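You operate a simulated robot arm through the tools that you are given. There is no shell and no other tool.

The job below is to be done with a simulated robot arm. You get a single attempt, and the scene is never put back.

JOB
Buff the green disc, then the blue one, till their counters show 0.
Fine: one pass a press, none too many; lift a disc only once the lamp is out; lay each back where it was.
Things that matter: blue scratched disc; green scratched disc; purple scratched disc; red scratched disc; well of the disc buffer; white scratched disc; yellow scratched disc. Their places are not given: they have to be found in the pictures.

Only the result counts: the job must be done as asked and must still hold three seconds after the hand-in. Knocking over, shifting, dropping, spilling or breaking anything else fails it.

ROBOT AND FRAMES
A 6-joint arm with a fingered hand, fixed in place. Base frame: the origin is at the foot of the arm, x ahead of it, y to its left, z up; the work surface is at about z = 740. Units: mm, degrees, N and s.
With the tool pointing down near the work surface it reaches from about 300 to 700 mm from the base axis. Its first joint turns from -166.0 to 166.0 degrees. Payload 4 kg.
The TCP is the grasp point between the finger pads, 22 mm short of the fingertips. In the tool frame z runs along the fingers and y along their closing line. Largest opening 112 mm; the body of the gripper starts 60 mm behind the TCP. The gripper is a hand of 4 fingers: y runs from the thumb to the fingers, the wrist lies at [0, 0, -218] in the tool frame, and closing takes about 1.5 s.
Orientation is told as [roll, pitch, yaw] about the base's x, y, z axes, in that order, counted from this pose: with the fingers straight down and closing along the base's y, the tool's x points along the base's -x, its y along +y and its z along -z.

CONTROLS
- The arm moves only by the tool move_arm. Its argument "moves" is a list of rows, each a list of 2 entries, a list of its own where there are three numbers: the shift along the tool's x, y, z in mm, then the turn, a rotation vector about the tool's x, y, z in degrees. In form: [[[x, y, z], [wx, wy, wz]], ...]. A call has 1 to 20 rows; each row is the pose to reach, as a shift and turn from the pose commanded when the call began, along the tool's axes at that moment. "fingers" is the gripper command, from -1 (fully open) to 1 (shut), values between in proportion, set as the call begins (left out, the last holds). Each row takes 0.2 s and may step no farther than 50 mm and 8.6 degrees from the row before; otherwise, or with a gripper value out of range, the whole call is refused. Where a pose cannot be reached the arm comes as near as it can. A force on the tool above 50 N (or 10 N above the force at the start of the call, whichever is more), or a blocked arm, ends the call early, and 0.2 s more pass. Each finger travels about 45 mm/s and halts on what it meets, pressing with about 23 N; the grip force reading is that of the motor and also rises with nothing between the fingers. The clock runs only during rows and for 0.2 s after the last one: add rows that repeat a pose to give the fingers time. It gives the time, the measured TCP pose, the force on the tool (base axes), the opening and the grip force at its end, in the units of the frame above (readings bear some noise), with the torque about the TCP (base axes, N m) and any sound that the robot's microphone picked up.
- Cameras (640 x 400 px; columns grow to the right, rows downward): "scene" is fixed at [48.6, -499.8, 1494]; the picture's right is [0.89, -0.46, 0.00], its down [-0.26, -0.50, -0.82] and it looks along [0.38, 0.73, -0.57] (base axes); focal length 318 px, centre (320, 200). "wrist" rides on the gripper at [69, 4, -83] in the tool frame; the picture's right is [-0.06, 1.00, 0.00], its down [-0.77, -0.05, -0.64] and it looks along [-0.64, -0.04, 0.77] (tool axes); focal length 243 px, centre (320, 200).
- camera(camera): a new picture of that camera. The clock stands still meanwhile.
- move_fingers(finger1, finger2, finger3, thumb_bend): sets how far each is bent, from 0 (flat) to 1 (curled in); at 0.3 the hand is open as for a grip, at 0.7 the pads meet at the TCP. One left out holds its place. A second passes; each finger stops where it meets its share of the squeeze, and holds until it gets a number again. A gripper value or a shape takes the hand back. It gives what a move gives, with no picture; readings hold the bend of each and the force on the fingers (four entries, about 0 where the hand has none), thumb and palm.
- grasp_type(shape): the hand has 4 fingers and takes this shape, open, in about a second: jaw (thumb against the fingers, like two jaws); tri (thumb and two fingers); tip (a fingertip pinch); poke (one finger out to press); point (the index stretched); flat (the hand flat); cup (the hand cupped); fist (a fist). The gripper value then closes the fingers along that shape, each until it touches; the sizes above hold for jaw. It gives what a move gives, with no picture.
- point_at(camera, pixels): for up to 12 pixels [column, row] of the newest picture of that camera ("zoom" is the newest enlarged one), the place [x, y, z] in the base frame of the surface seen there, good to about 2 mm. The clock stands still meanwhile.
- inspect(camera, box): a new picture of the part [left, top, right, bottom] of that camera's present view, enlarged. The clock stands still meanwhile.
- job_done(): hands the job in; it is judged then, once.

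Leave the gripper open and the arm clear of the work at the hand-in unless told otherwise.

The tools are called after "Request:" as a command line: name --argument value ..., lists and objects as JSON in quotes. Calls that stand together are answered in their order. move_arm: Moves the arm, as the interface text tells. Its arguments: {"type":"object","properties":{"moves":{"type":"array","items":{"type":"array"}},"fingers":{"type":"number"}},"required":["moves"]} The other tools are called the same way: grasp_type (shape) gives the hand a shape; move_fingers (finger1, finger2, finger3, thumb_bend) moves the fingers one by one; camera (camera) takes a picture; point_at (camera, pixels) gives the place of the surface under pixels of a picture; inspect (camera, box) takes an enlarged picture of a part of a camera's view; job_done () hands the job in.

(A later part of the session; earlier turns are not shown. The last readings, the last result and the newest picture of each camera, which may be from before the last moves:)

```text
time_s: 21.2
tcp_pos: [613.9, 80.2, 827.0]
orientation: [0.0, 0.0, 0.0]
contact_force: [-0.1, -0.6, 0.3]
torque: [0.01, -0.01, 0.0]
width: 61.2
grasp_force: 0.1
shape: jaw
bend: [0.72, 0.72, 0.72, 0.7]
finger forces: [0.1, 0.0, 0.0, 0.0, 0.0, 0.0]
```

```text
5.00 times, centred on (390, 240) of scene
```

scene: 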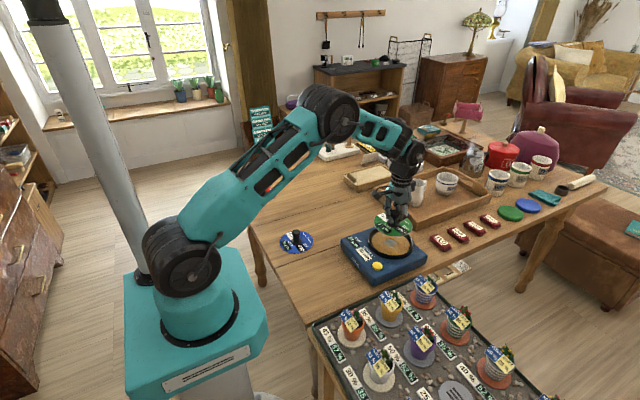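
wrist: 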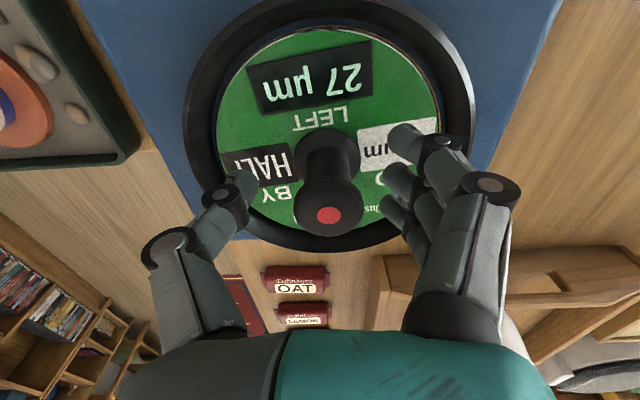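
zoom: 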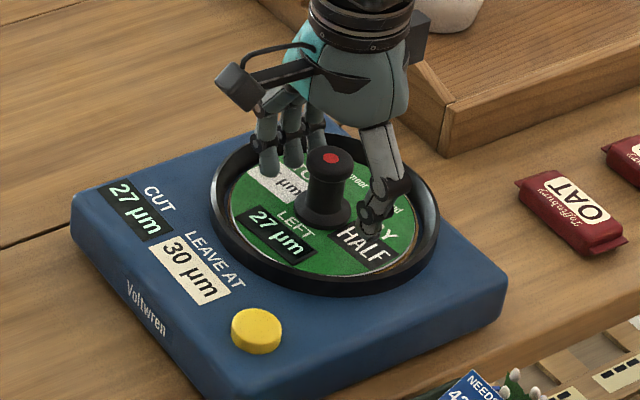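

Released and the disc is sitting well. I'll raise the hand straight up clear of the knob.

Request:
move_arm --moves '[[[0, 0, -10], [0, 0, 0]], [[0, 0, -30], [0, 0, 0]], [[0, 0, -60], [0, 0, 0]], [[0, 0, -95], [0, 0, 0]], [[0, 0, -130], [0, 0, 0]], [[0, 0, -130], [0, 0, 0]]]'

Request:
inspect --camera "scene" --box '[340, 200, 430, 290]'

```text
time_s: 22.6
tcp_pos: [614.7, 79.7, 955.4]
orientation: [0.1, 0.1, 0.0]
contact_force: [-0.1, -0.2, 0.7]
torque: [0.03, -0.02, 0.01]
width: 60.9
grasp_force: 0.1
shape: jaw
bend: [0.72, 0.72, 0.72, 0.7]
finger forces: [0.0, 0.0, 0.0, 0.1, 0.0, 0.0]
```

```text
4.44 times, centred on (385, 245) of scene
```

zoom: 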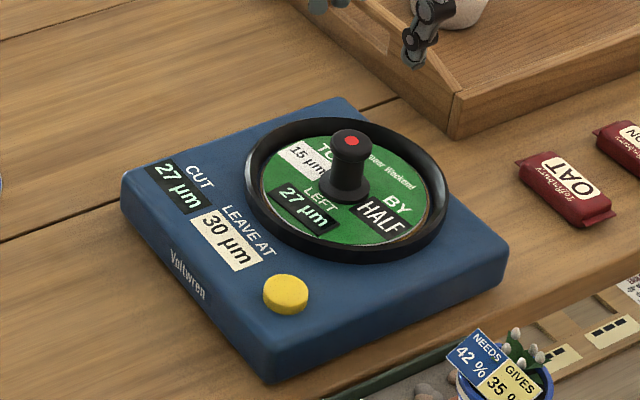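

The lamp stays red with 27 left. I'll switch the hand to "poke" up here and move toward the button, near (513,21).

Request:
grasp_type --shape "poke"

Request:
move_arm --moves '[[[35, -20, 0], [0, 0, 0]], [[70, -40, 0], [0, 0, 0]], [[100, -58, 0], [0, 0, 0]], [[100, -58, 0], [0, 0, 0]], [[100, -58, 0], [0, 0, 0]]]'

Request:
camera --camera "wrist"

Request:
inspect --camera "scene" --box '[320, 160, 440, 290]'

```text
time_s: 23.5
tcp_pos: [613.8, 80.1, 956.2]
orientation: [0.1, 0.0, 0.0]
contact_force: [-0.1, 0.1, -0.4]
torque: [0.0, -0.03, -0.03]
width: 0.0
grasp_force: 0.1
shape: poke
bend: [1.0, 1.0, 1.0, 0.47]
finger forces: [0.1, 0.0, 0.1, 0.0, 0.1, 0.0]
```

```text
time_s: 24.7
tcp_pos: [517.2, 24.5, 955.2]
orientation: [0.0, -0.1, -0.1]
contact_force: [-1.4, -0.4, 0.1]
torque: [0.01, -0.01, -0.02]
width: 0.0
grasp_force: 0.0
shape: poke
bend: [1.0, 1.0, 1.0, 0.47]
finger forces: [0.0, 0.0, 0.1, 0.0, 0.1, 0.0]
```

```text
taken
```

wrist: 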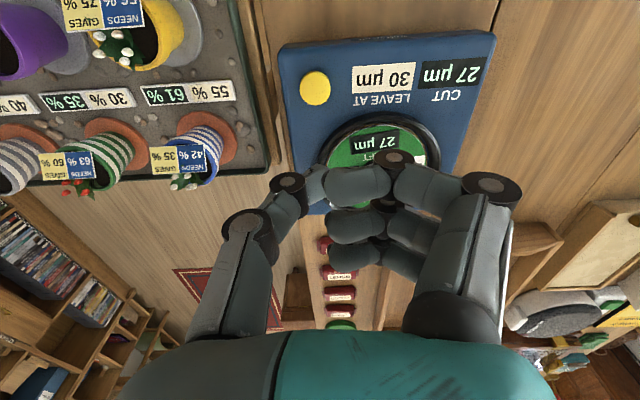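

```text
3.08 times, centred on (380, 225) of scene
```

zoom: 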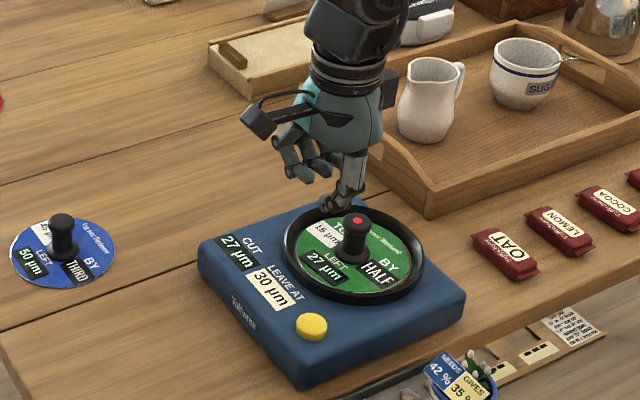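

In "poke" the bends read [1, 1, 1, 0.47] and no finger is clearly out. I'll try "point" (index stretched) and look at it.

Request:
grasp_type --shape "point"

Request:
camera --camera "wrist"

Request:
inspect --camera "scene" --box '[320, 160, 440, 290]'

```text
time_s: 25.6
tcp_pos: [516.2, 23.1, 954.7]
orientation: [-0.1, 0.0, -0.1]
contact_force: [0.3, -0.1, 0.7]
torque: [0.0, -0.04, 0.03]
width: 106.1
grasp_force: 0.1
shape: point
bend: [0.31, 1.0, 1.0, 0.55]
finger forces: [0.1, 0.0, 0.0, 0.0, 0.0, 0.0]
```

```text
taken
```

wrist: 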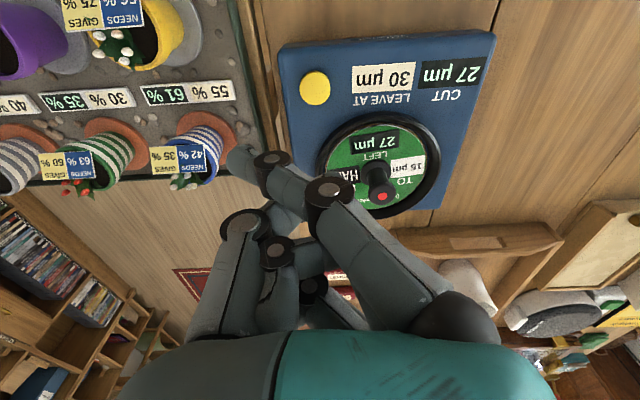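

```text
3.08 times, centred on (380, 225) of scene
```

zoom: 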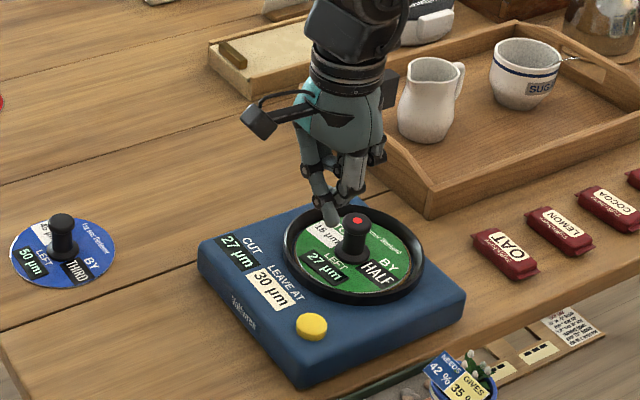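

The index points but leans inward, perhaps because the gripper value is still -0.1. I'll open with -1 and look again.

Request:
move_arm --moves '[[[0, 0, 0], [0, 0, 0]], [[0, 0, 0], [0, 0, 0]], [[0, 0, 0], [0, 0, 0]], [[0, 0, 0], [0, 0, 0]], [[0, 0, 0], [0, 0, 0]]]' --fingers -1

Request:
camera --camera "wrist"

Request:
inspect --camera "scene" --box '[320, 160, 440, 290]'

```text
time_s: 26.8
tcp_pos: [516.2, 23.7, 955.3]
orientation: [0.0, 0.0, 0.0]
contact_force: [-0.7, 0.3, 0.2]
torque: [0.01, -0.03, 0.0]
width: 106.0
grasp_force: 0.0
shape: point
bend: [0.31, 1.0, 1.0, 0.55]
finger forces: [0.1, 0.0, 0.0, 0.0, 0.0, 0.0]
```

```text
taken
```

wrist: 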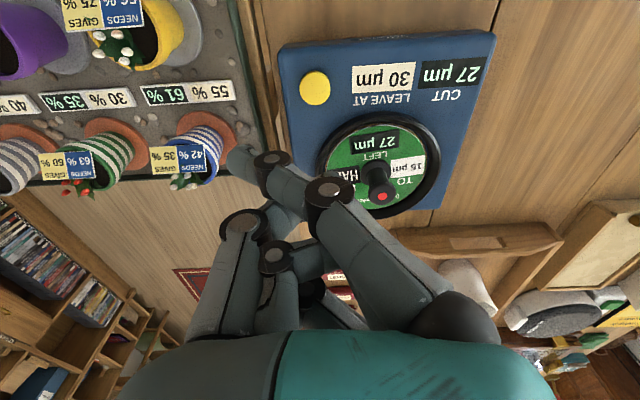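

```text
3.08 times, centred on (380, 225) of scene
```

zoom: 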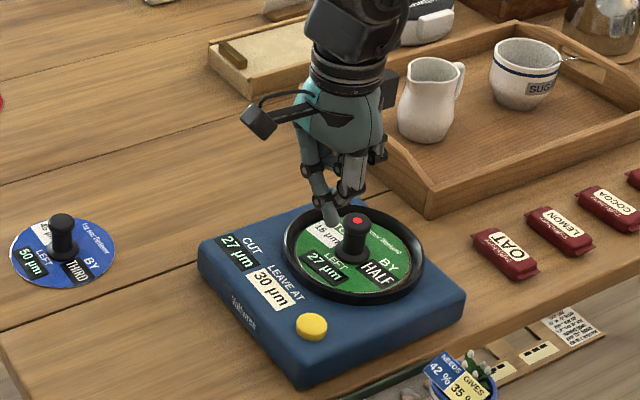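

The index leans at an angle, which is poor for pressing. I'll try the jaw shape fully shut, with the tips together pointing straight down at the TCP.

Request:
grasp_type --shape "jaw"

Request:
move_fingers --finger1 1 --finger2 0.7 --finger3 1 --thumb_bend 0.7

Request:
camera --camera "wrist"

Request:
inspect --camera "scene" --box '[320, 160, 440, 290]'

```text
time_s: 27.7
tcp_pos: [516.0, 22.5, 955.4]
orientation: [0.0, 0.0, 0.0]
contact_force: [0.3, -0.4, -0.4]
torque: [0.01, -0.02, 0.02]
width: 111.8
grasp_force: 0.0
shape: jaw
bend: [0.3, 0.3, 0.3, 0.3]
finger forces: [0.0, 0.0, 0.0, 0.0, 0.0, 0.0]
```

```text
time_s: 28.7
tcp_pos: [515.2, 22.8, 955.1]
orientation: [0.0, 0.0, -0.1]
contact_force: [0.2, -0.1, -0.7]
torque: [-0.03, -0.02, 0.01]
width: 30.4
grasp_force: 0.0
shape: fingers
bend: [1.0, 0.7, 1.0, 0.7]
finger forces: [0.0, 0.0, 0.0, 0.0, 0.0, 0.1]
```

```text
taken
```

wrist: 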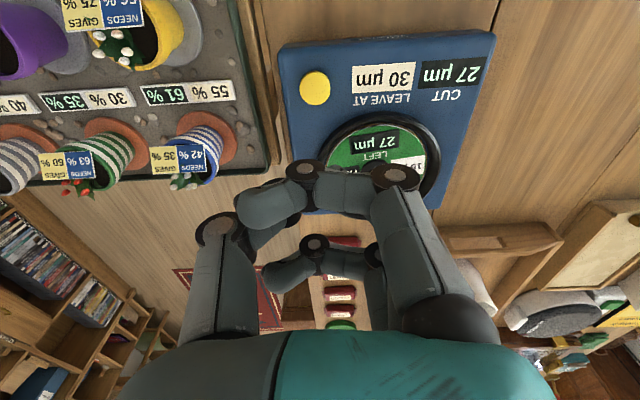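

```text
3.08 times, centred on (380, 225) of scene
```

zoom: 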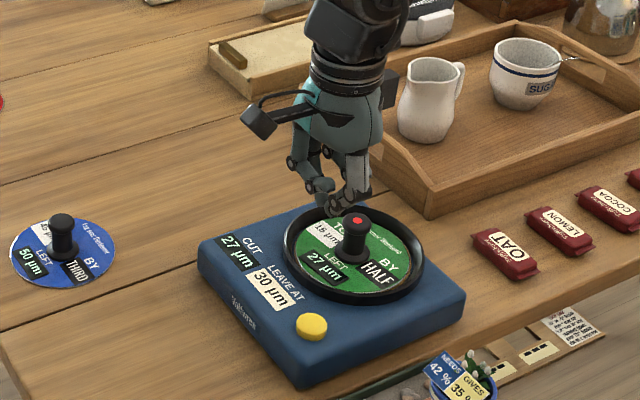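

The curled index blocks the view. A straight index with everything else curled in should be clearer, so I'll try that.

Request:
move_fingers --finger1 0.35 --finger2 1 --finger3 1 --thumb_bend 0.8

Request:
camera --camera "wrist"

Request:
inspect --camera "scene" --box '[340, 170, 420, 250]'

```text
time_s: 29.7
tcp_pos: [516.6, 23.8, 955.7]
orientation: [0.0, 0.0, -0.1]
contact_force: [-0.7, 0.8, 0.6]
torque: [0.03, 0.03, -0.05]
width: 47.5
grasp_force: 0.0
shape: fingers
bend: [0.35, 0.74, 1.0, 0.74]
finger forces: [0.0, 0.1, 0.0, 0.1, 0.1, 0.0]
```

```text
taken
```

wrist: 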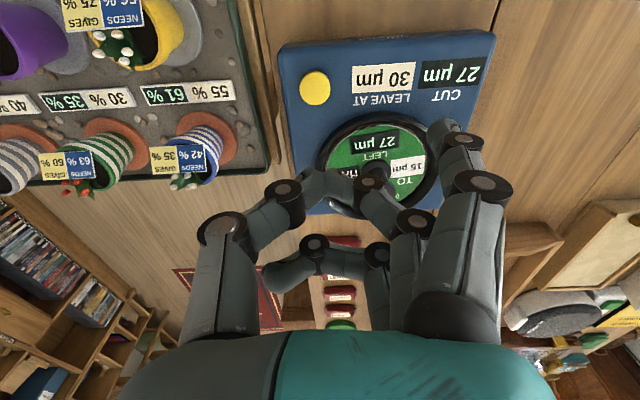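

```text
5.00 times, centred on (380, 210) of scene
```

zoom: 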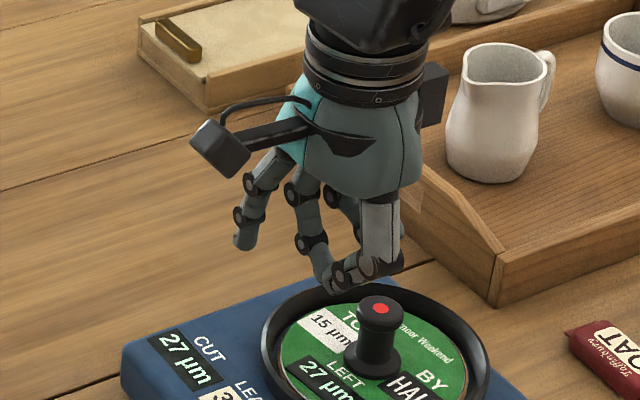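

The thumb and middle finger touch, which gets in the way. I'll try the plain "tip" pinch closed, as a beak.

Request:
grasp_type --shape "tip"

Request:
move_arm --moves '[[[0, 0, 0], [0, 0, 0]], [[0, 0, 0], [0, 0, 0]], [[0, 0, 0], [0, 0, 0]], [[0, 0, 0], [0, 0, 0]], [[0, 0, 0], [0, 0, 0]], [[0, 0, 0], [0, 0, 0]], [[0, 0, 0], [0, 0, 0]], [[0, 0, 0], [0, 0, 0]]]' --fingers 1

Request:
camera --camera "wrist"

Request:
inspect --camera "scene" --box '[340, 170, 420, 250]'

```text
time_s: 30.6
tcp_pos: [515.6, 23.0, 954.5]
orientation: [0.0, 0.0, -0.1]
contact_force: [0.4, -0.7, -0.9]
torque: [0.01, 0.01, -0.02]
width: 112.0
grasp_force: 0.1
shape: tip
bend: [0.03, 0.3, 0.03, 0.3]
finger forces: [0.1, 0.1, 0.0, 0.0, 0.0, 0.1]
```

```text
time_s: 32.4
tcp_pos: [516.0, 23.0, 955.7]
orientation: [0.0, -0.1, 0.1]
contact_force: [0.0, -0.2, 0.3]
torque: [0.0, 0.03, 0.0]
width: 0.1
grasp_force: 23.1
shape: tip
bend: [0.21, 0.59, 0.21, 0.66]
finger forces: [0.0, 0.1, 0.0, 0.0, 0.0, 0.0]
```

```text
taken
```

wrist: 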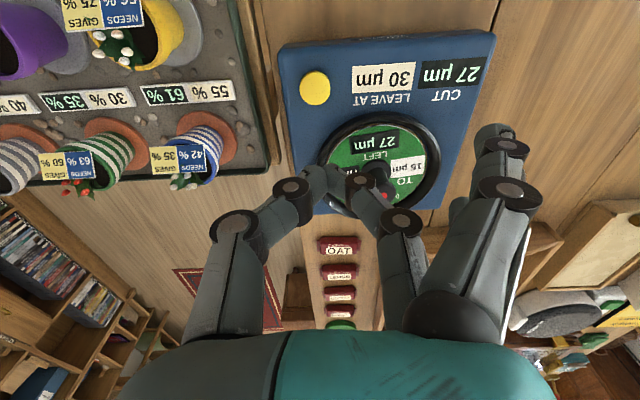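

```text
5.00 times, centred on (380, 210) of scene
```

zoom: 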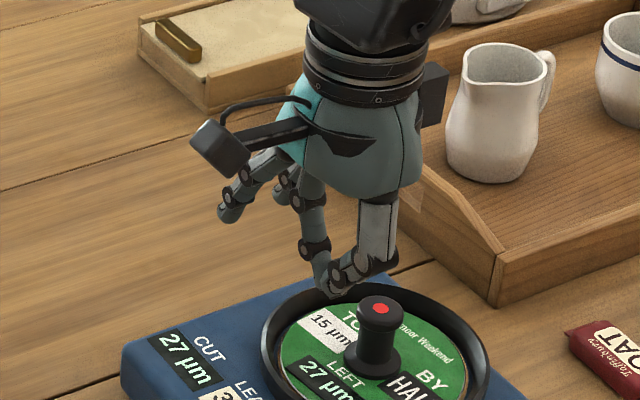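

The pinch is good, but the spread outer fingers could touch the well's rim. I'll try the jaw shape fully shut instead, since all the fingers then stay central.

Request:
grasp_type --shape "jaw"

Request:
move_arm --moves '[[[0, 0, 0], [0, 0, 0]], [[0, 0, 0], [0, 0, 0]], [[0, 0, 0], [0, 0, 0]], [[0, 0, 0], [0, 0, 0]], [[0, 0, 0], [0, 0, 0]], [[0, 0, 0], [0, 0, 0]], [[0, 0, 0], [0, 0, 0]], [[0, 0, 0], [0, 0, 0]]]' --fingers 1

Request:
camera --camera "wrist"

Request:
inspect --camera "scene" --box '[340, 170, 420, 250]'

```text
time_s: 33.3
tcp_pos: [516.5, 24.3, 956.1]
orientation: [0.0, 0.0, 0.0]
contact_force: [-0.3, -1.2, 0.1]
torque: [-0.03, 0.0, 0.02]
width: 112.1
grasp_force: 0.1
shape: jaw
bend: [0.3, 0.3, 0.3, 0.3]
finger forces: [0.0, 0.0, 0.1, 0.0, 0.0, 0.1]
```

```text
time_s: 35.1
tcp_pos: [515.4, 23.0, 955.5]
orientation: [-0.1, -0.1, 0.0]
contact_force: [0.3, -0.1, -0.4]
torque: [0.02, 0.03, 0.01]
width: 0.0
grasp_force: 23.0
shape: jaw
bend: [0.66, 0.55, 0.66, 0.65]
finger forces: [0.0, 0.1, 0.1, 0.0, 0.0, 0.0]
```

```text
taken
```

wrist: 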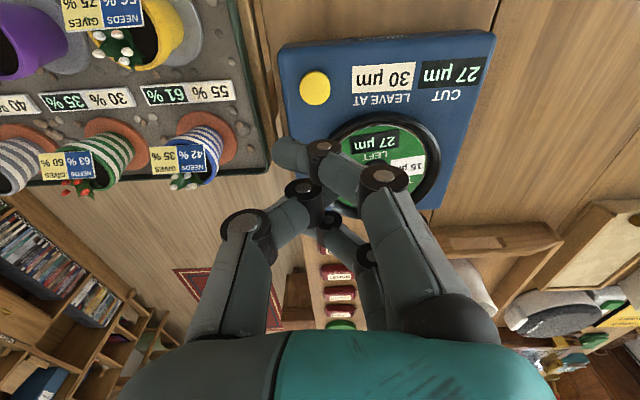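

```text
5.00 times, centred on (380, 210) of scene
```

zoom: 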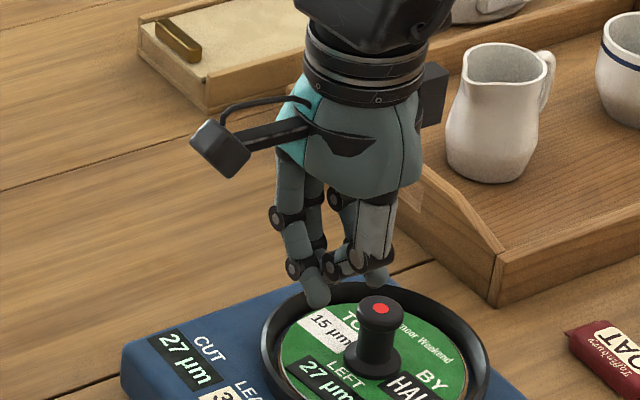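

With the jaw shut, the index tip hangs lowest and is clearly visible (scene zoom (318,303)). I'll measure that tip and the button.

Request:
point_at --camera "zoom" --pixels '[[318, 290], [318, 298], [318, 303], [310, 297], [326, 297], [377, 280], [345, 272]]'

Request:
point_at --camera "wrist" --pixels '[[316, 88], [302, 88], [330, 88], [316, 74], [316, 103], [276, 153], [284, 145], [284, 165], [290, 155], [330, 120], [290, 60], [300, 185]]'

```text
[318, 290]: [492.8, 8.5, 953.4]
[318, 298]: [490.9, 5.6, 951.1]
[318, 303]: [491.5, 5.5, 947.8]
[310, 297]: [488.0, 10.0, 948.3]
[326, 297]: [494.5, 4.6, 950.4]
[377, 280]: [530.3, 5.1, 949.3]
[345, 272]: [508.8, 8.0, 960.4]
```

```text
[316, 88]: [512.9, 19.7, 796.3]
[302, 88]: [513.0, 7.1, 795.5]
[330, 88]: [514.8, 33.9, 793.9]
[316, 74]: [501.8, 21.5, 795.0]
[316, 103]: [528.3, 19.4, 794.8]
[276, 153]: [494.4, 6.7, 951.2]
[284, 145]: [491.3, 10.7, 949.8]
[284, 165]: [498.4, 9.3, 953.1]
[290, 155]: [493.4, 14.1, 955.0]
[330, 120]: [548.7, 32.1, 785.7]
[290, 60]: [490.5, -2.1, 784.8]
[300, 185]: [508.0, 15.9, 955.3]
```

The button centre is about (514.5, 20.5, 796.5). The index tip is offset (-22, -14, -9) from the TCP. I'll move so the tip is over the button and come down to about 9 mm above it.

Request:
move_arm --moves '[[[-21, 11.5, 0], [0, 0, 0]], [[-21, 11.5, 35], [0, 0, 0]], [[-21, 11.5, 70], [0, 0, 0]], [[-21, 11.5, 100], [0, 0, 0]], [[-21, 11.5, 125], [0, 0, 0]], [[-21, 11.5, 139], [0, 0, 0]], [[-21, 11.5, 139], [0, 0, 0]]]'

Request:
camera --camera "wrist"

Request:
inspect --camera "scene" --box '[345, 200, 425, 280]'

```text
time_s: 36.7
tcp_pos: [534.3, 34.8, 818.4]
orientation: [0.1, -0.1, 0.1]
contact_force: [0.8, 0.2, -0.2]
torque: [0.0, -0.01, 0.01]
width: 0.1
grasp_force: 23.5
shape: jaw
bend: [0.66, 0.55, 0.66, 0.65]
finger forces: [0.0, 0.0, 0.0, 0.0, 0.0, 0.0]
```

```text
taken
```

wrist: 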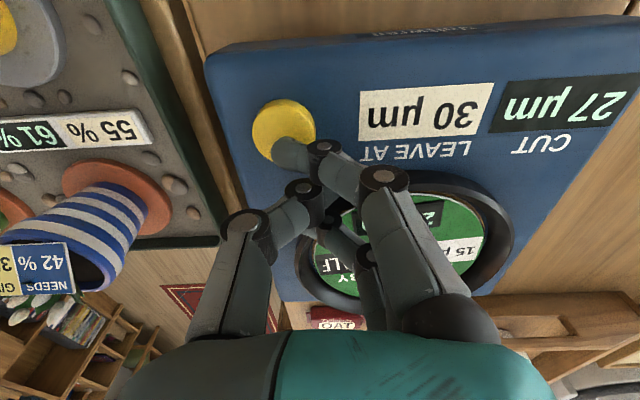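

```text
5.00 times, centred on (385, 240) of scene
```

zoom: 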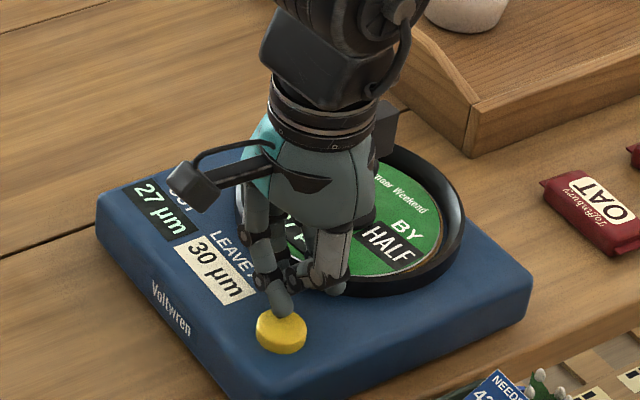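

Request:
point_at --camera "wrist" --pixels '[[284, 150], [276, 153], [284, 142], [284, 112], [256, 130], [313, 125], [284, 165]]'

Request:
point_at --camera "zoom" --pixels '[[282, 312], [284, 305], [282, 335], [338, 290]]'

```text
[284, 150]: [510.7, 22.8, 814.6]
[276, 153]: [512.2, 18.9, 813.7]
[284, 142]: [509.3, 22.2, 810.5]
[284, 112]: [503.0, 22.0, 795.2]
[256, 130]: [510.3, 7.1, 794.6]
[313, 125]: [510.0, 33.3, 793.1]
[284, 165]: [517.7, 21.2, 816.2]
```

```text
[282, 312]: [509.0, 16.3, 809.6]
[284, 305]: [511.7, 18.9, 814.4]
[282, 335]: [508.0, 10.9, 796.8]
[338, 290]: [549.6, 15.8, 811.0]
```

The tip sits at about (513,21), bottom about 808, centred over the button. I'll descend 9 mm, then press in small steps.

Request:
move_arm --moves '[[[0, 0, 5], [0, 0, 0]], [[0, 0, 9], [0, 0, 0]], [[0, 0, 9], [0, 0, 0]]]'

Request:
move_arm --moves '[[[0, 0, 1], [0, 0, 0]], [[0, 0, 2], [0, 0, 0]]]'

```text
time_s: 37.6
tcp_pos: [535.8, 35.4, 811.4]
orientation: [0.1, -0.1, 0.1]
contact_force: [-5.2, -0.7, 24.8]
torque: [0.2, 0.15, 0.1]
width: 0.3
grasp_force: 23.2
shape: jaw
bend: [0.67, 0.63, 0.66, 0.67]
finger forces: [0.4, 0.1, 0.1, 0.0, 0.1, 0.1]
heard: click
stopped in row 3: the force on the tool passed its limit at 51 N (the readings are from after the stop); the commanded pose is now the measured one
```

```text
time_s: 38.3
tcp_pos: [537.2, 36.4, 810.4]
orientation: [0.1, -0.4, 0.0]
contact_force: [-5.5, -1.1, 24.7]
torque: [0.17, 0.17, 0.04]
width: 0.0
grasp_force: 23.2
shape: jaw
bend: [0.67, 0.63, 0.66, 0.67]
finger forces: [0.3, 0.0, 0.0, 0.1, 0.0, 0.0]
stopped in row 2: the force on the tool passed its limit at 51 N (the readings are from after the stop); the commanded pose is now the measured one
```

A click was heard on the first contact and the button is still held. I'll lift off smoothly, straight up.

Request:
move_arm --moves '[[[0, 0, -10], [0, 0, 0]], [[0, 0, -25], [0, 0, 0]], [[0, 0, -40], [0, 0, 0]]]'

Request:
inspect --camera "scene" --box '[340, 195, 430, 285]'

Request:
camera --camera "wrist"

```text
time_s: 39.1
tcp_pos: [536.4, 37.3, 849.4]
orientation: [0.1, -0.1, 0.0]
contact_force: [1.0, -0.9, -0.4]
torque: [0.0, -0.02, 0.01]
width: 0.0
grasp_force: 22.7
shape: jaw
bend: [0.67, 0.57, 0.66, 0.67]
finger forces: [0.0, 0.1, 0.0, 0.0, 0.0, 0.1]
```

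```text
4.44 times, centred on (385, 240) of scene
```

zoom: 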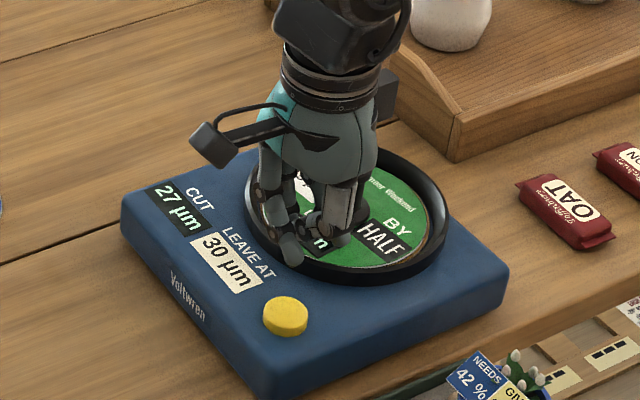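

```text
taken
```

wrist: 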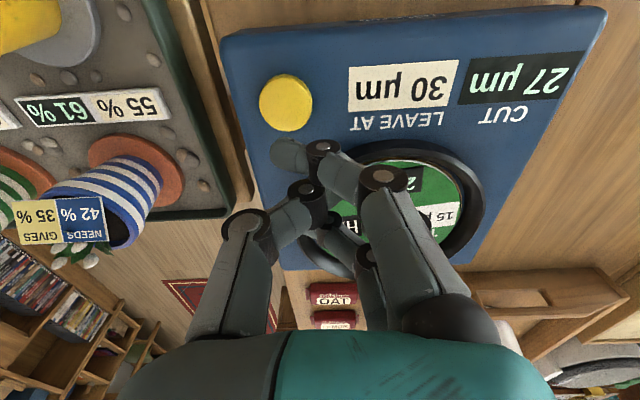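

I'll rise further and move back toward the arm, so the disc's counter and lamp are visible.

Request:
move_arm --moves '[[[10, 0, -35], [0, 0, 0]], [[40, 0, -70], [0, 0, 0]], [[70, 0, -105], [0, 0, 0]], [[90, 0, -105], [0, 0, 0]], [[90, 0, -105], [0, 0, 0]]]'

Request:
inspect --camera "scene" --box '[340, 195, 430, 285]'

Request:
camera --camera "wrist"

```text
time_s: 40.3
tcp_pos: [447.8, 33.1, 955.3]
orientation: [0.1, -0.1, 0.0]
contact_force: [-0.3, 0.4, 0.0]
torque: [0.02, 0.05, 0.02]
width: 0.3
grasp_force: 23.0
shape: jaw
bend: [0.67, 0.57, 0.66, 0.67]
finger forces: [0.0, 0.0, 0.0, 0.1, 0.0, 0.0]
```

```text
4.44 times, centred on (385, 240) of scene
```

zoom: 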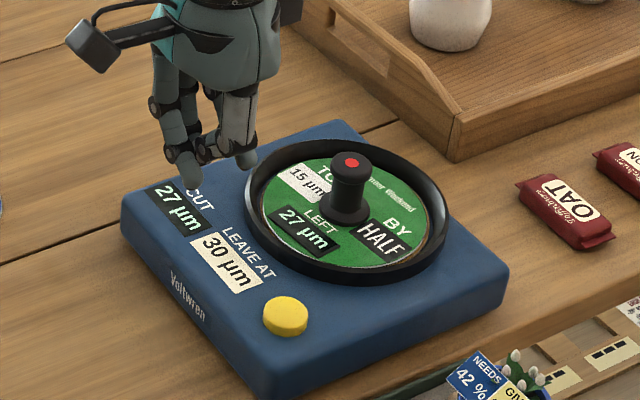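

```text
taken
```

wrist: 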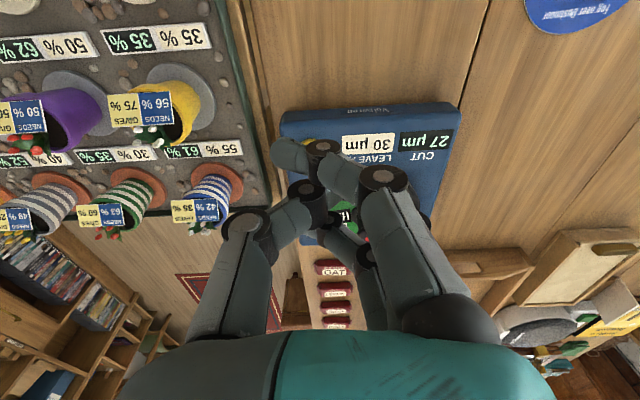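

It still reads 27 and the lamp is lit. The pass may take time, so I'll wait a few seconds without pressing again.

Request:
move_arm --moves '[[[0, 0, 0], [0, 0, 0]], [[0, 0, 0], [0, 0, 0]], [[0, 0, 0], [0, 0, 0]], [[0, 0, 0], [0, 0, 0]], [[0, 0, 0], [0, 0, 0]], [[0, 0, 0], [0, 0, 0]], [[0, 0, 0], [0, 0, 0]], [[0, 0, 0], [0, 0, 0]], [[0, 0, 0], [0, 0, 0]], [[0, 0, 0], [0, 0, 0]], [[0, 0, 0], [0, 0, 0]], [[0, 0, 0], [0, 0, 0]], [[0, 0, 0], [0, 0, 0]], [[0, 0, 0], [0, 0, 0]], [[0, 0, 0], [0, 0, 0]], [[0, 0, 0], [0, 0, 0]], [[0, 0, 0], [0, 0, 0]], [[0, 0, 0], [0, 0, 0]], [[0, 0, 0], [0, 0, 0]], [[0, 0, 0], [0, 0, 0]]]'

Request:
inspect --camera "scene" --box '[340, 195, 430, 285]'

```text
time_s: 44.5
tcp_pos: [447.6, 32.6, 954.8]
orientation: [0.1, -0.1, 0.0]
contact_force: [0.2, 0.2, -0.9]
torque: [-0.02, -0.02, 0.01]
width: 0.0
grasp_force: 23.2
shape: jaw
bend: [0.67, 0.57, 0.66, 0.67]
finger forces: [0.0, 0.1, 0.1, 0.1, 0.1, 0.1]
```

```text
4.44 times, centred on (385, 240) of scene
```

zoom: 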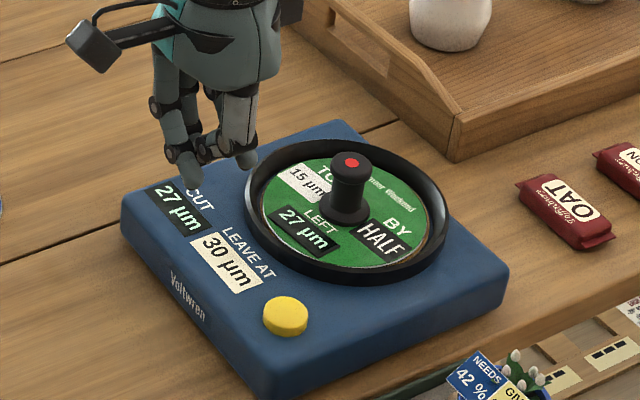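

Still 27. I'll wait longer before concluding anything.

Request:
move_arm --moves '[[[0, 0, 0], [0, 0, 0]], [[0, 0, 0], [0, 0, 0]], [[0, 0, 0], [0, 0, 0]], [[0, 0, 0], [0, 0, 0]], [[0, 0, 0], [0, 0, 0]], [[0, 0, 0], [0, 0, 0]], [[0, 0, 0], [0, 0, 0]], [[0, 0, 0], [0, 0, 0]], [[0, 0, 0], [0, 0, 0]], [[0, 0, 0], [0, 0, 0]], [[0, 0, 0], [0, 0, 0]], [[0, 0, 0], [0, 0, 0]], [[0, 0, 0], [0, 0, 0]], [[0, 0, 0], [0, 0, 0]], [[0, 0, 0], [0, 0, 0]], [[0, 0, 0], [0, 0, 0]], [[0, 0, 0], [0, 0, 0]], [[0, 0, 0], [0, 0, 0]], [[0, 0, 0], [0, 0, 0]], [[0, 0, 0], [0, 0, 0]]]'

Request:
move_arm --moves '[[[0, 0, 0], [0, 0, 0]], [[0, 0, 0], [0, 0, 0]], [[0, 0, 0], [0, 0, 0]], [[0, 0, 0], [0, 0, 0]], [[0, 0, 0], [0, 0, 0]], [[0, 0, 0], [0, 0, 0]], [[0, 0, 0], [0, 0, 0]], [[0, 0, 0], [0, 0, 0]], [[0, 0, 0], [0, 0, 0]], [[0, 0, 0], [0, 0, 0]], [[0, 0, 0], [0, 0, 0]], [[0, 0, 0], [0, 0, 0]], [[0, 0, 0], [0, 0, 0]], [[0, 0, 0], [0, 0, 0]], [[0, 0, 0], [0, 0, 0]], [[0, 0, 0], [0, 0, 0]], [[0, 0, 0], [0, 0, 0]], [[0, 0, 0], [0, 0, 0]], [[0, 0, 0], [0, 0, 0]], [[0, 0, 0], [0, 0, 0]]]'

Request:
inspect --camera "scene" --box '[340, 195, 430, 285]'

```text
time_s: 48.7
tcp_pos: [447.8, 34.5, 953.7]
orientation: [0.2, -0.2, -0.1]
contact_force: [-0.4, -0.2, -0.1]
torque: [0.0, 0.01, -0.02]
width: 0.0
grasp_force: 23.1
shape: jaw
bend: [0.67, 0.57, 0.66, 0.67]
finger forces: [0.0, 0.1, 0.1, 0.1, 0.0, 0.0]
```

```text
time_s: 52.9
tcp_pos: [448.0, 33.5, 954.3]
orientation: [0.1, -0.1, 0.1]
contact_force: [0.4, 0.4, 0.6]
torque: [-0.02, 0.03, -0.04]
width: 0.0
grasp_force: 22.9
shape: jaw
bend: [0.67, 0.57, 0.66, 0.67]
finger forces: [0.1, 0.1, 0.0, 0.1, 0.1, 0.0]
```

```text
4.44 times, centred on (385, 240) of scene
```

zoom: 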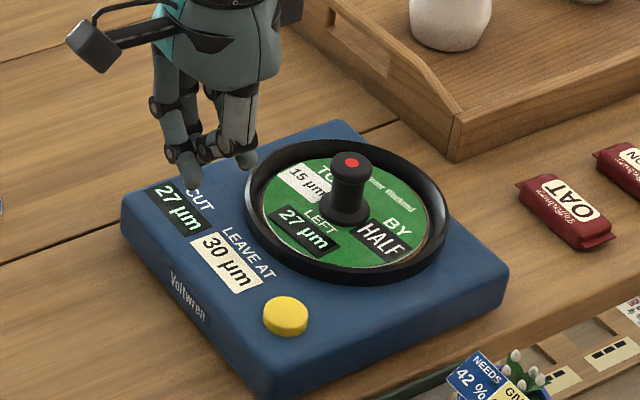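

No change after about 15 s. I'll wait longer and listen and look again.

Request:
move_arm --moves '[[[0, 0, 0], [0, 0, 0]], [[0, 0, 0], [0, 0, 0]], [[0, 0, 0], [0, 0, 0]], [[0, 0, 0], [0, 0, 0]], [[0, 0, 0], [0, 0, 0]], [[0, 0, 0], [0, 0, 0]], [[0, 0, 0], [0, 0, 0]], [[0, 0, 0], [0, 0, 0]], [[0, 0, 0], [0, 0, 0]], [[0, 0, 0], [0, 0, 0]], [[0, 0, 0], [0, 0, 0]], [[0, 0, 0], [0, 0, 0]], [[0, 0, 0], [0, 0, 0]], [[0, 0, 0], [0, 0, 0]], [[0, 0, 0], [0, 0, 0]], [[0, 0, 0], [0, 0, 0]], [[0, 0, 0], [0, 0, 0]], [[0, 0, 0], [0, 0, 0]], [[0, 0, 0], [0, 0, 0]], [[0, 0, 0], [0, 0, 0]]]'

Request:
inspect --camera "scene" --box '[365, 215, 415, 265]'

Request:
move_arm --moves '[[[0, 0, 0], [0, 0, 0]], [[0, 0, 0], [0, 0, 0]], [[0, 0, 0], [0, 0, 0]], [[0, 0, 0], [0, 0, 0]], [[0, 0, 0], [0, 0, 0]], [[0, 0, 0], [0, 0, 0]], [[0, 0, 0], [0, 0, 0]], [[0, 0, 0], [0, 0, 0]], [[0, 0, 0], [0, 0, 0]], [[0, 0, 0], [0, 0, 0]], [[0, 0, 0], [0, 0, 0]], [[0, 0, 0], [0, 0, 0]], [[0, 0, 0], [0, 0, 0]], [[0, 0, 0], [0, 0, 0]], [[0, 0, 0], [0, 0, 0]], [[0, 0, 0], [0, 0, 0]], [[0, 0, 0], [0, 0, 0]], [[0, 0, 0], [0, 0, 0]], [[0, 0, 0], [0, 0, 0]], [[0, 0, 0], [0, 0, 0]]]'

Request:
inspect --camera "scene" --box '[365, 215, 415, 265]'

```text
time_s: 57.1
tcp_pos: [448.2, 34.3, 954.5]
orientation: [0.0, -0.1, 0.0]
contact_force: [-0.4, 0.1, 0.2]
torque: [0.04, -0.04, -0.01]
width: 0.0
grasp_force: 23.3
shape: jaw
bend: [0.67, 0.57, 0.66, 0.67]
finger forces: [0.0, 0.0, 0.0, 0.0, 0.0, 0.0]
```

```text
8.00 times, centred on (390, 240) of scene
```

zoom: 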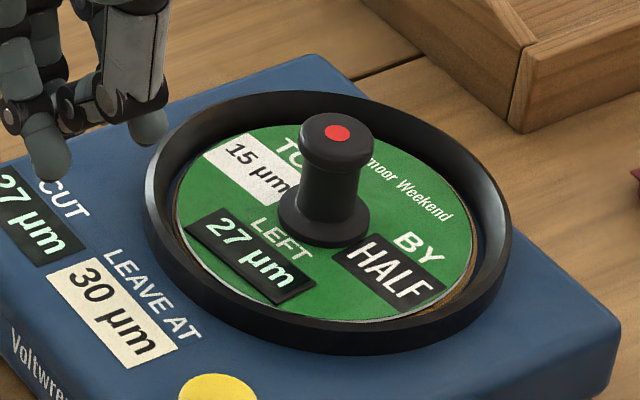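

```text
time_s: 61.3
tcp_pos: [448.2, 32.4, 955.3]
orientation: [0.2, -0.1, -0.1]
contact_force: [0.2, 0.2, -0.4]
torque: [0.04, -0.03, -0.03]
width: 0.1
grasp_force: 23.4
shape: jaw
bend: [0.67, 0.57, 0.66, 0.67]
finger forces: [0.0, 0.0, 0.0, 0.0, 0.0, 0.0]
```

```text
8.00 times, centred on (390, 240) of scene
```

zoom: 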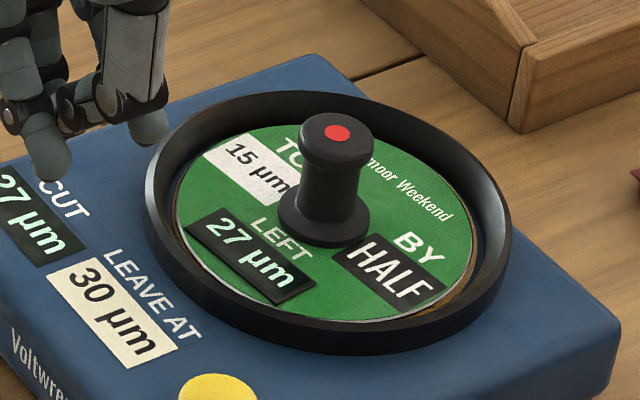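

Nothing yet. The index press may have been partial: the middle finger's bend changed, so it probably hit the casing. I'll wait a bit more to rule out a slow pass, and measure the surroundings meanwhile.

Request:
move_arm --moves '[[[0, 0, 0], [0, 0, 0]], [[0, 0, 0], [0, 0, 0]], [[0, 0, 0], [0, 0, 0]], [[0, 0, 0], [0, 0, 0]], [[0, 0, 0], [0, 0, 0]], [[0, 0, 0], [0, 0, 0]], [[0, 0, 0], [0, 0, 0]], [[0, 0, 0], [0, 0, 0]], [[0, 0, 0], [0, 0, 0]], [[0, 0, 0], [0, 0, 0]], [[0, 0, 0], [0, 0, 0]], [[0, 0, 0], [0, 0, 0]], [[0, 0, 0], [0, 0, 0]], [[0, 0, 0], [0, 0, 0]], [[0, 0, 0], [0, 0, 0]], [[0, 0, 0], [0, 0, 0]], [[0, 0, 0], [0, 0, 0]], [[0, 0, 0], [0, 0, 0]], [[0, 0, 0], [0, 0, 0]], [[0, 0, 0], [0, 0, 0]]]'

Request:
move_arm --moves '[[[0, 0, 0], [0, 0, 0]], [[0, 0, 0], [0, 0, 0]], [[0, 0, 0], [0, 0, 0]], [[0, 0, 0], [0, 0, 0]], [[0, 0, 0], [0, 0, 0]], [[0, 0, 0], [0, 0, 0]], [[0, 0, 0], [0, 0, 0]], [[0, 0, 0], [0, 0, 0]], [[0, 0, 0], [0, 0, 0]], [[0, 0, 0], [0, 0, 0]], [[0, 0, 0], [0, 0, 0]], [[0, 0, 0], [0, 0, 0]], [[0, 0, 0], [0, 0, 0]], [[0, 0, 0], [0, 0, 0]], [[0, 0, 0], [0, 0, 0]], [[0, 0, 0], [0, 0, 0]], [[0, 0, 0], [0, 0, 0]], [[0, 0, 0], [0, 0, 0]], [[0, 0, 0], [0, 0, 0]], [[0, 0, 0], [0, 0, 0]]]'

Request:
move_arm --moves '[[[0, 0, 0], [0, 0, 0]], [[0, 0, 0], [0, 0, 0]], [[0, 0, 0], [0, 0, 0]], [[0, 0, 0], [0, 0, 0]], [[0, 0, 0], [0, 0, 0]], [[0, 0, 0], [0, 0, 0]], [[0, 0, 0], [0, 0, 0]], [[0, 0, 0], [0, 0, 0]], [[0, 0, 0], [0, 0, 0]], [[0, 0, 0], [0, 0, 0]], [[0, 0, 0], [0, 0, 0]], [[0, 0, 0], [0, 0, 0]], [[0, 0, 0], [0, 0, 0]], [[0, 0, 0], [0, 0, 0]], [[0, 0, 0], [0, 0, 0]], [[0, 0, 0], [0, 0, 0]], [[0, 0, 0], [0, 0, 0]], [[0, 0, 0], [0, 0, 0]], [[0, 0, 0], [0, 0, 0]], [[0, 0, 0], [0, 0, 0]]]'

Request:
inspect --camera "scene" --box '[340, 195, 430, 285]'

Request:
point_at --camera "zoom" --pixels '[[350, 160], [285, 310], [330, 320], [190, 180], [240, 160], [520, 345], [465, 345], [300, 345]]'

```text
time_s: 65.5
tcp_pos: [447.6, 32.9, 954.2]
orientation: [0.2, -0.1, 0.0]
contact_force: [0.3, 0.3, -0.4]
torque: [-0.01, -0.02, 0.01]
width: 0.0
grasp_force: 23.4
shape: jaw
bend: [0.67, 0.57, 0.66, 0.67]
finger forces: [0.0, 0.1, 0.0, 0.0, 0.0, 0.1]
```

```text
time_s: 69.7
tcp_pos: [448.6, 33.4, 955.0]
orientation: [0.1, 0.0, -0.1]
contact_force: [0.4, 0.0, 0.2]
torque: [-0.02, -0.02, 0.02]
width: 0.1
grasp_force: 23.0
shape: jaw
bend: [0.67, 0.57, 0.66, 0.67]
finger forces: [0.1, 0.0, 0.0, 0.0, 0.1, 0.0]
```

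```text
time_s: 73.9
tcp_pos: [447.7, 33.5, 954.3]
orientation: [0.1, -0.1, -0.1]
contact_force: [0.9, 0.4, 0.3]
torque: [0.01, 0.0, 0.02]
width: 0.3
grasp_force: 23.0
shape: jaw
bend: [0.67, 0.57, 0.66, 0.67]
finger forces: [0.0, 0.0, 0.0, 0.0, 0.0, 0.1]
```

```text
4.44 times, centred on (385, 240) of scene
```

zoom: 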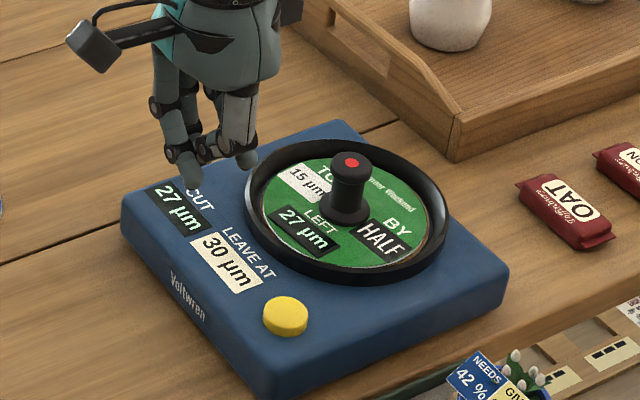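

```text
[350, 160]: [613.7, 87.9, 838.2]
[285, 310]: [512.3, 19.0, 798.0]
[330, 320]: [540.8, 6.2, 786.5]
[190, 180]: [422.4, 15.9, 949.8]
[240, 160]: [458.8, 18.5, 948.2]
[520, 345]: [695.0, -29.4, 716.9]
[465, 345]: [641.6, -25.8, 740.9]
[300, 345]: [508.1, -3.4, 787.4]
```

No pass started: still 27 after 36 s. I'll look at the closed hand closely to find its true lowest tip.

Request:
inspect --camera "scene" --box '[350, 190, 400, 240]'

Request:
inspect --camera "wrist" --box '[200, 110, 440, 290]'

```text
8.00 times, centred on (375, 215) of scene
```

zoom: 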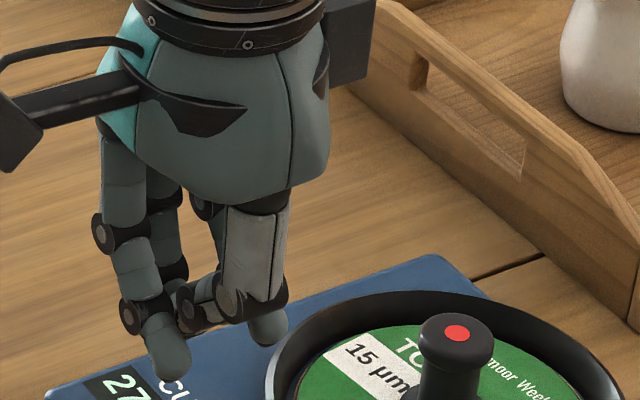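

```text
2.22 times, centred on (320, 200) of wrist
```

zoom: 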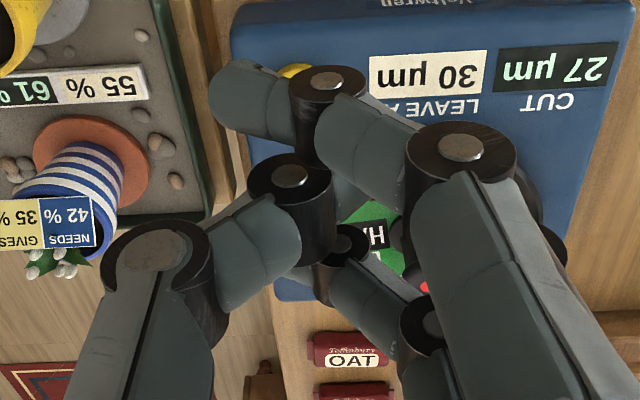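

Request:
inspect --camera "scene" --box '[350, 190, 400, 240]'

Request:
point_at --camera "zoom" --pixels '[[168, 378], [160, 372], [180, 374], [170, 365], [268, 342], [262, 338], [205, 318], [195, 320], [215, 312], [255, 325], [165, 345], [185, 300]]'

```text
8.00 times, centred on (375, 215) of scene
```

zoom: 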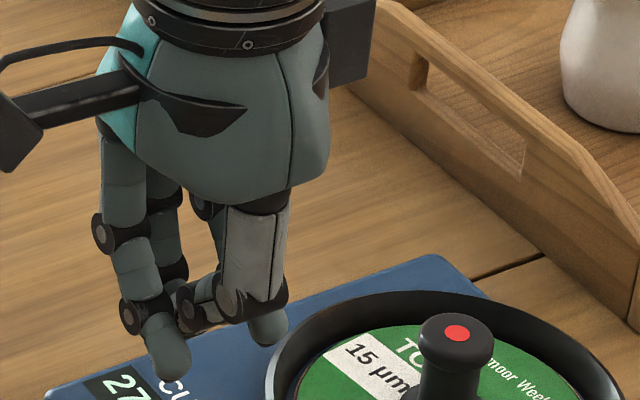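

```text
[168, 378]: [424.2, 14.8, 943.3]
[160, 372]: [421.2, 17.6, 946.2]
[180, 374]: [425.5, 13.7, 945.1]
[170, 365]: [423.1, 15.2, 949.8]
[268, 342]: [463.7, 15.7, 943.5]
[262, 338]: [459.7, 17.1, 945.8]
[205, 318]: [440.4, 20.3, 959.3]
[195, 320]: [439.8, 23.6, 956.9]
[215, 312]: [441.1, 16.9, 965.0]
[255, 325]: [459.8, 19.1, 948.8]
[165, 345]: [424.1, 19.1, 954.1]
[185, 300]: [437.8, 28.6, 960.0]
```

The index tip's bottom is 12.5 mm below the TCP, so it did reach the button, and a click was heard. An extra pass would spoil the job, so I'll wait considerably longer before pressing again.

Request:
move_arm --moves '[[[0, 0, 0], [0, 0, 0]], [[0, 0, 0], [0, 0, 0]], [[0, 0, 0], [0, 0, 0]], [[0, 0, 0], [0, 0, 0]], [[0, 0, 0], [0, 0, 0]], [[0, 0, 0], [0, 0, 0]], [[0, 0, 0], [0, 0, 0]], [[0, 0, 0], [0, 0, 0]], [[0, 0, 0], [0, 0, 0]], [[0, 0, 0], [0, 0, 0]], [[0, 0, 0], [0, 0, 0]], [[0, 0, 0], [0, 0, 0]], [[0, 0, 0], [0, 0, 0]], [[0, 0, 0], [0, 0, 0]], [[0, 0, 0], [0, 0, 0]], [[0, 0, 0], [0, 0, 0]], [[0, 0, 0], [0, 0, 0]], [[0, 0, 0], [0, 0, 0]], [[0, 0, 0], [0, 0, 0]], [[0, 0, 0], [0, 0, 0]]]'

Request:
move_arm --moves '[[[0, 0, 0], [0, 0, 0]], [[0, 0, 0], [0, 0, 0]], [[0, 0, 0], [0, 0, 0]], [[0, 0, 0], [0, 0, 0]], [[0, 0, 0], [0, 0, 0]], [[0, 0, 0], [0, 0, 0]], [[0, 0, 0], [0, 0, 0]], [[0, 0, 0], [0, 0, 0]], [[0, 0, 0], [0, 0, 0]], [[0, 0, 0], [0, 0, 0]], [[0, 0, 0], [0, 0, 0]], [[0, 0, 0], [0, 0, 0]], [[0, 0, 0], [0, 0, 0]], [[0, 0, 0], [0, 0, 0]], [[0, 0, 0], [0, 0, 0]], [[0, 0, 0], [0, 0, 0]], [[0, 0, 0], [0, 0, 0]], [[0, 0, 0], [0, 0, 0]], [[0, 0, 0], [0, 0, 0]], [[0, 0, 0], [0, 0, 0]]]'

Request:
move_arm --moves '[[[0, 0, 0], [0, 0, 0]], [[0, 0, 0], [0, 0, 0]], [[0, 0, 0], [0, 0, 0]], [[0, 0, 0], [0, 0, 0]], [[0, 0, 0], [0, 0, 0]], [[0, 0, 0], [0, 0, 0]], [[0, 0, 0], [0, 0, 0]], [[0, 0, 0], [0, 0, 0]], [[0, 0, 0], [0, 0, 0]], [[0, 0, 0], [0, 0, 0]], [[0, 0, 0], [0, 0, 0]], [[0, 0, 0], [0, 0, 0]], [[0, 0, 0], [0, 0, 0]], [[0, 0, 0], [0, 0, 0]], [[0, 0, 0], [0, 0, 0]], [[0, 0, 0], [0, 0, 0]], [[0, 0, 0], [0, 0, 0]], [[0, 0, 0], [0, 0, 0]], [[0, 0, 0], [0, 0, 0]], [[0, 0, 0], [0, 0, 0]]]'

Request:
move_arm --moves '[[[0, 0, 0], [0, 0, 0]], [[0, 0, 0], [0, 0, 0]], [[0, 0, 0], [0, 0, 0]], [[0, 0, 0], [0, 0, 0]], [[0, 0, 0], [0, 0, 0]], [[0, 0, 0], [0, 0, 0]], [[0, 0, 0], [0, 0, 0]], [[0, 0, 0], [0, 0, 0]], [[0, 0, 0], [0, 0, 0]], [[0, 0, 0], [0, 0, 0]], [[0, 0, 0], [0, 0, 0]], [[0, 0, 0], [0, 0, 0]], [[0, 0, 0], [0, 0, 0]], [[0, 0, 0], [0, 0, 0]], [[0, 0, 0], [0, 0, 0]], [[0, 0, 0], [0, 0, 0]], [[0, 0, 0], [0, 0, 0]], [[0, 0, 0], [0, 0, 0]], [[0, 0, 0], [0, 0, 0]], [[0, 0, 0], [0, 0, 0]]]'

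Request:
move_arm --moves '[[[0, 0, 0], [0, 0, 0]], [[0, 0, 0], [0, 0, 0]], [[0, 0, 0], [0, 0, 0]], [[0, 0, 0], [0, 0, 0]], [[0, 0, 0], [0, 0, 0]], [[0, 0, 0], [0, 0, 0]], [[0, 0, 0], [0, 0, 0]], [[0, 0, 0], [0, 0, 0]], [[0, 0, 0], [0, 0, 0]], [[0, 0, 0], [0, 0, 0]], [[0, 0, 0], [0, 0, 0]], [[0, 0, 0], [0, 0, 0]], [[0, 0, 0], [0, 0, 0]], [[0, 0, 0], [0, 0, 0]], [[0, 0, 0], [0, 0, 0]], [[0, 0, 0], [0, 0, 0]], [[0, 0, 0], [0, 0, 0]], [[0, 0, 0], [0, 0, 0]], [[0, 0, 0], [0, 0, 0]], [[0, 0, 0], [0, 0, 0]]]'

Request:
inspect --camera "scene" --box '[340, 195, 430, 285]'

```text
time_s: 78.1
tcp_pos: [447.9, 33.9, 955.0]
orientation: [0.1, 0.0, 0.0]
contact_force: [0.0, 0.1, -0.7]
torque: [-0.01, -0.02, -0.01]
width: 0.2
grasp_force: 22.9
shape: jaw
bend: [0.67, 0.57, 0.66, 0.67]
finger forces: [0.0, 0.1, 0.0, 0.0, 0.1, 0.1]
```

```text
time_s: 82.3
tcp_pos: [448.9, 33.0, 953.9]
orientation: [0.2, -0.2, -0.1]
contact_force: [0.1, -0.6, 0.3]
torque: [0.0, -0.01, 0.0]
width: 0.1
grasp_force: 22.6
shape: jaw
bend: [0.67, 0.57, 0.66, 0.67]
finger forces: [0.0, 0.1, 0.0, 0.0, 0.0, 0.0]
```

```text
time_s: 86.5
tcp_pos: [448.6, 33.7, 953.7]
orientation: [0.1, -0.1, 0.1]
contact_force: [-0.2, 0.9, 0.6]
torque: [0.02, 0.0, 0.03]
width: 0.0
grasp_force: 23.1
shape: jaw
bend: [0.67, 0.57, 0.66, 0.67]
finger forces: [0.0, 0.0, 0.0, 0.0, 0.0, 0.0]
```

```text
time_s: 90.7
tcp_pos: [447.9, 33.0, 954.9]
orientation: [0.1, -0.1, 0.0]
contact_force: [-0.7, -0.2, 1.0]
torque: [-0.01, 0.0, 0.02]
width: 0.0
grasp_force: 23.3
shape: jaw
bend: [0.67, 0.57, 0.66, 0.67]
finger forces: [0.1, 0.0, 0.1, 0.0, 0.0, 0.0]
```

```text
time_s: 94.9
tcp_pos: [448.3, 33.3, 954.6]
orientation: [0.1, -0.1, 0.1]
contact_force: [0.1, 0.8, -0.1]
torque: [-0.01, 0.04, 0.02]
width: 0.1
grasp_force: 22.9
shape: jaw
bend: [0.67, 0.57, 0.66, 0.67]
finger forces: [0.0, 0.1, 0.1, 0.1, 0.1, 0.0]
```

```text
4.44 times, centred on (385, 240) of scene
```

zoom: 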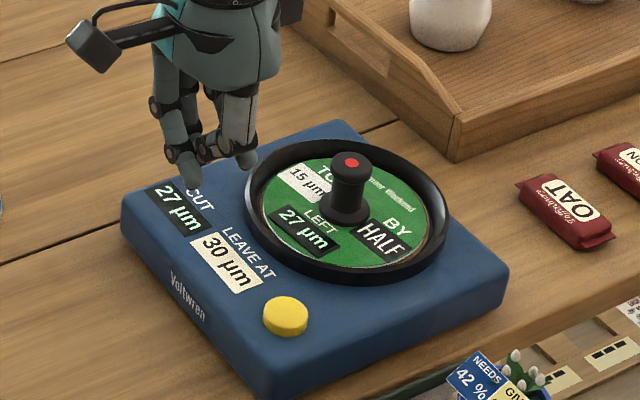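

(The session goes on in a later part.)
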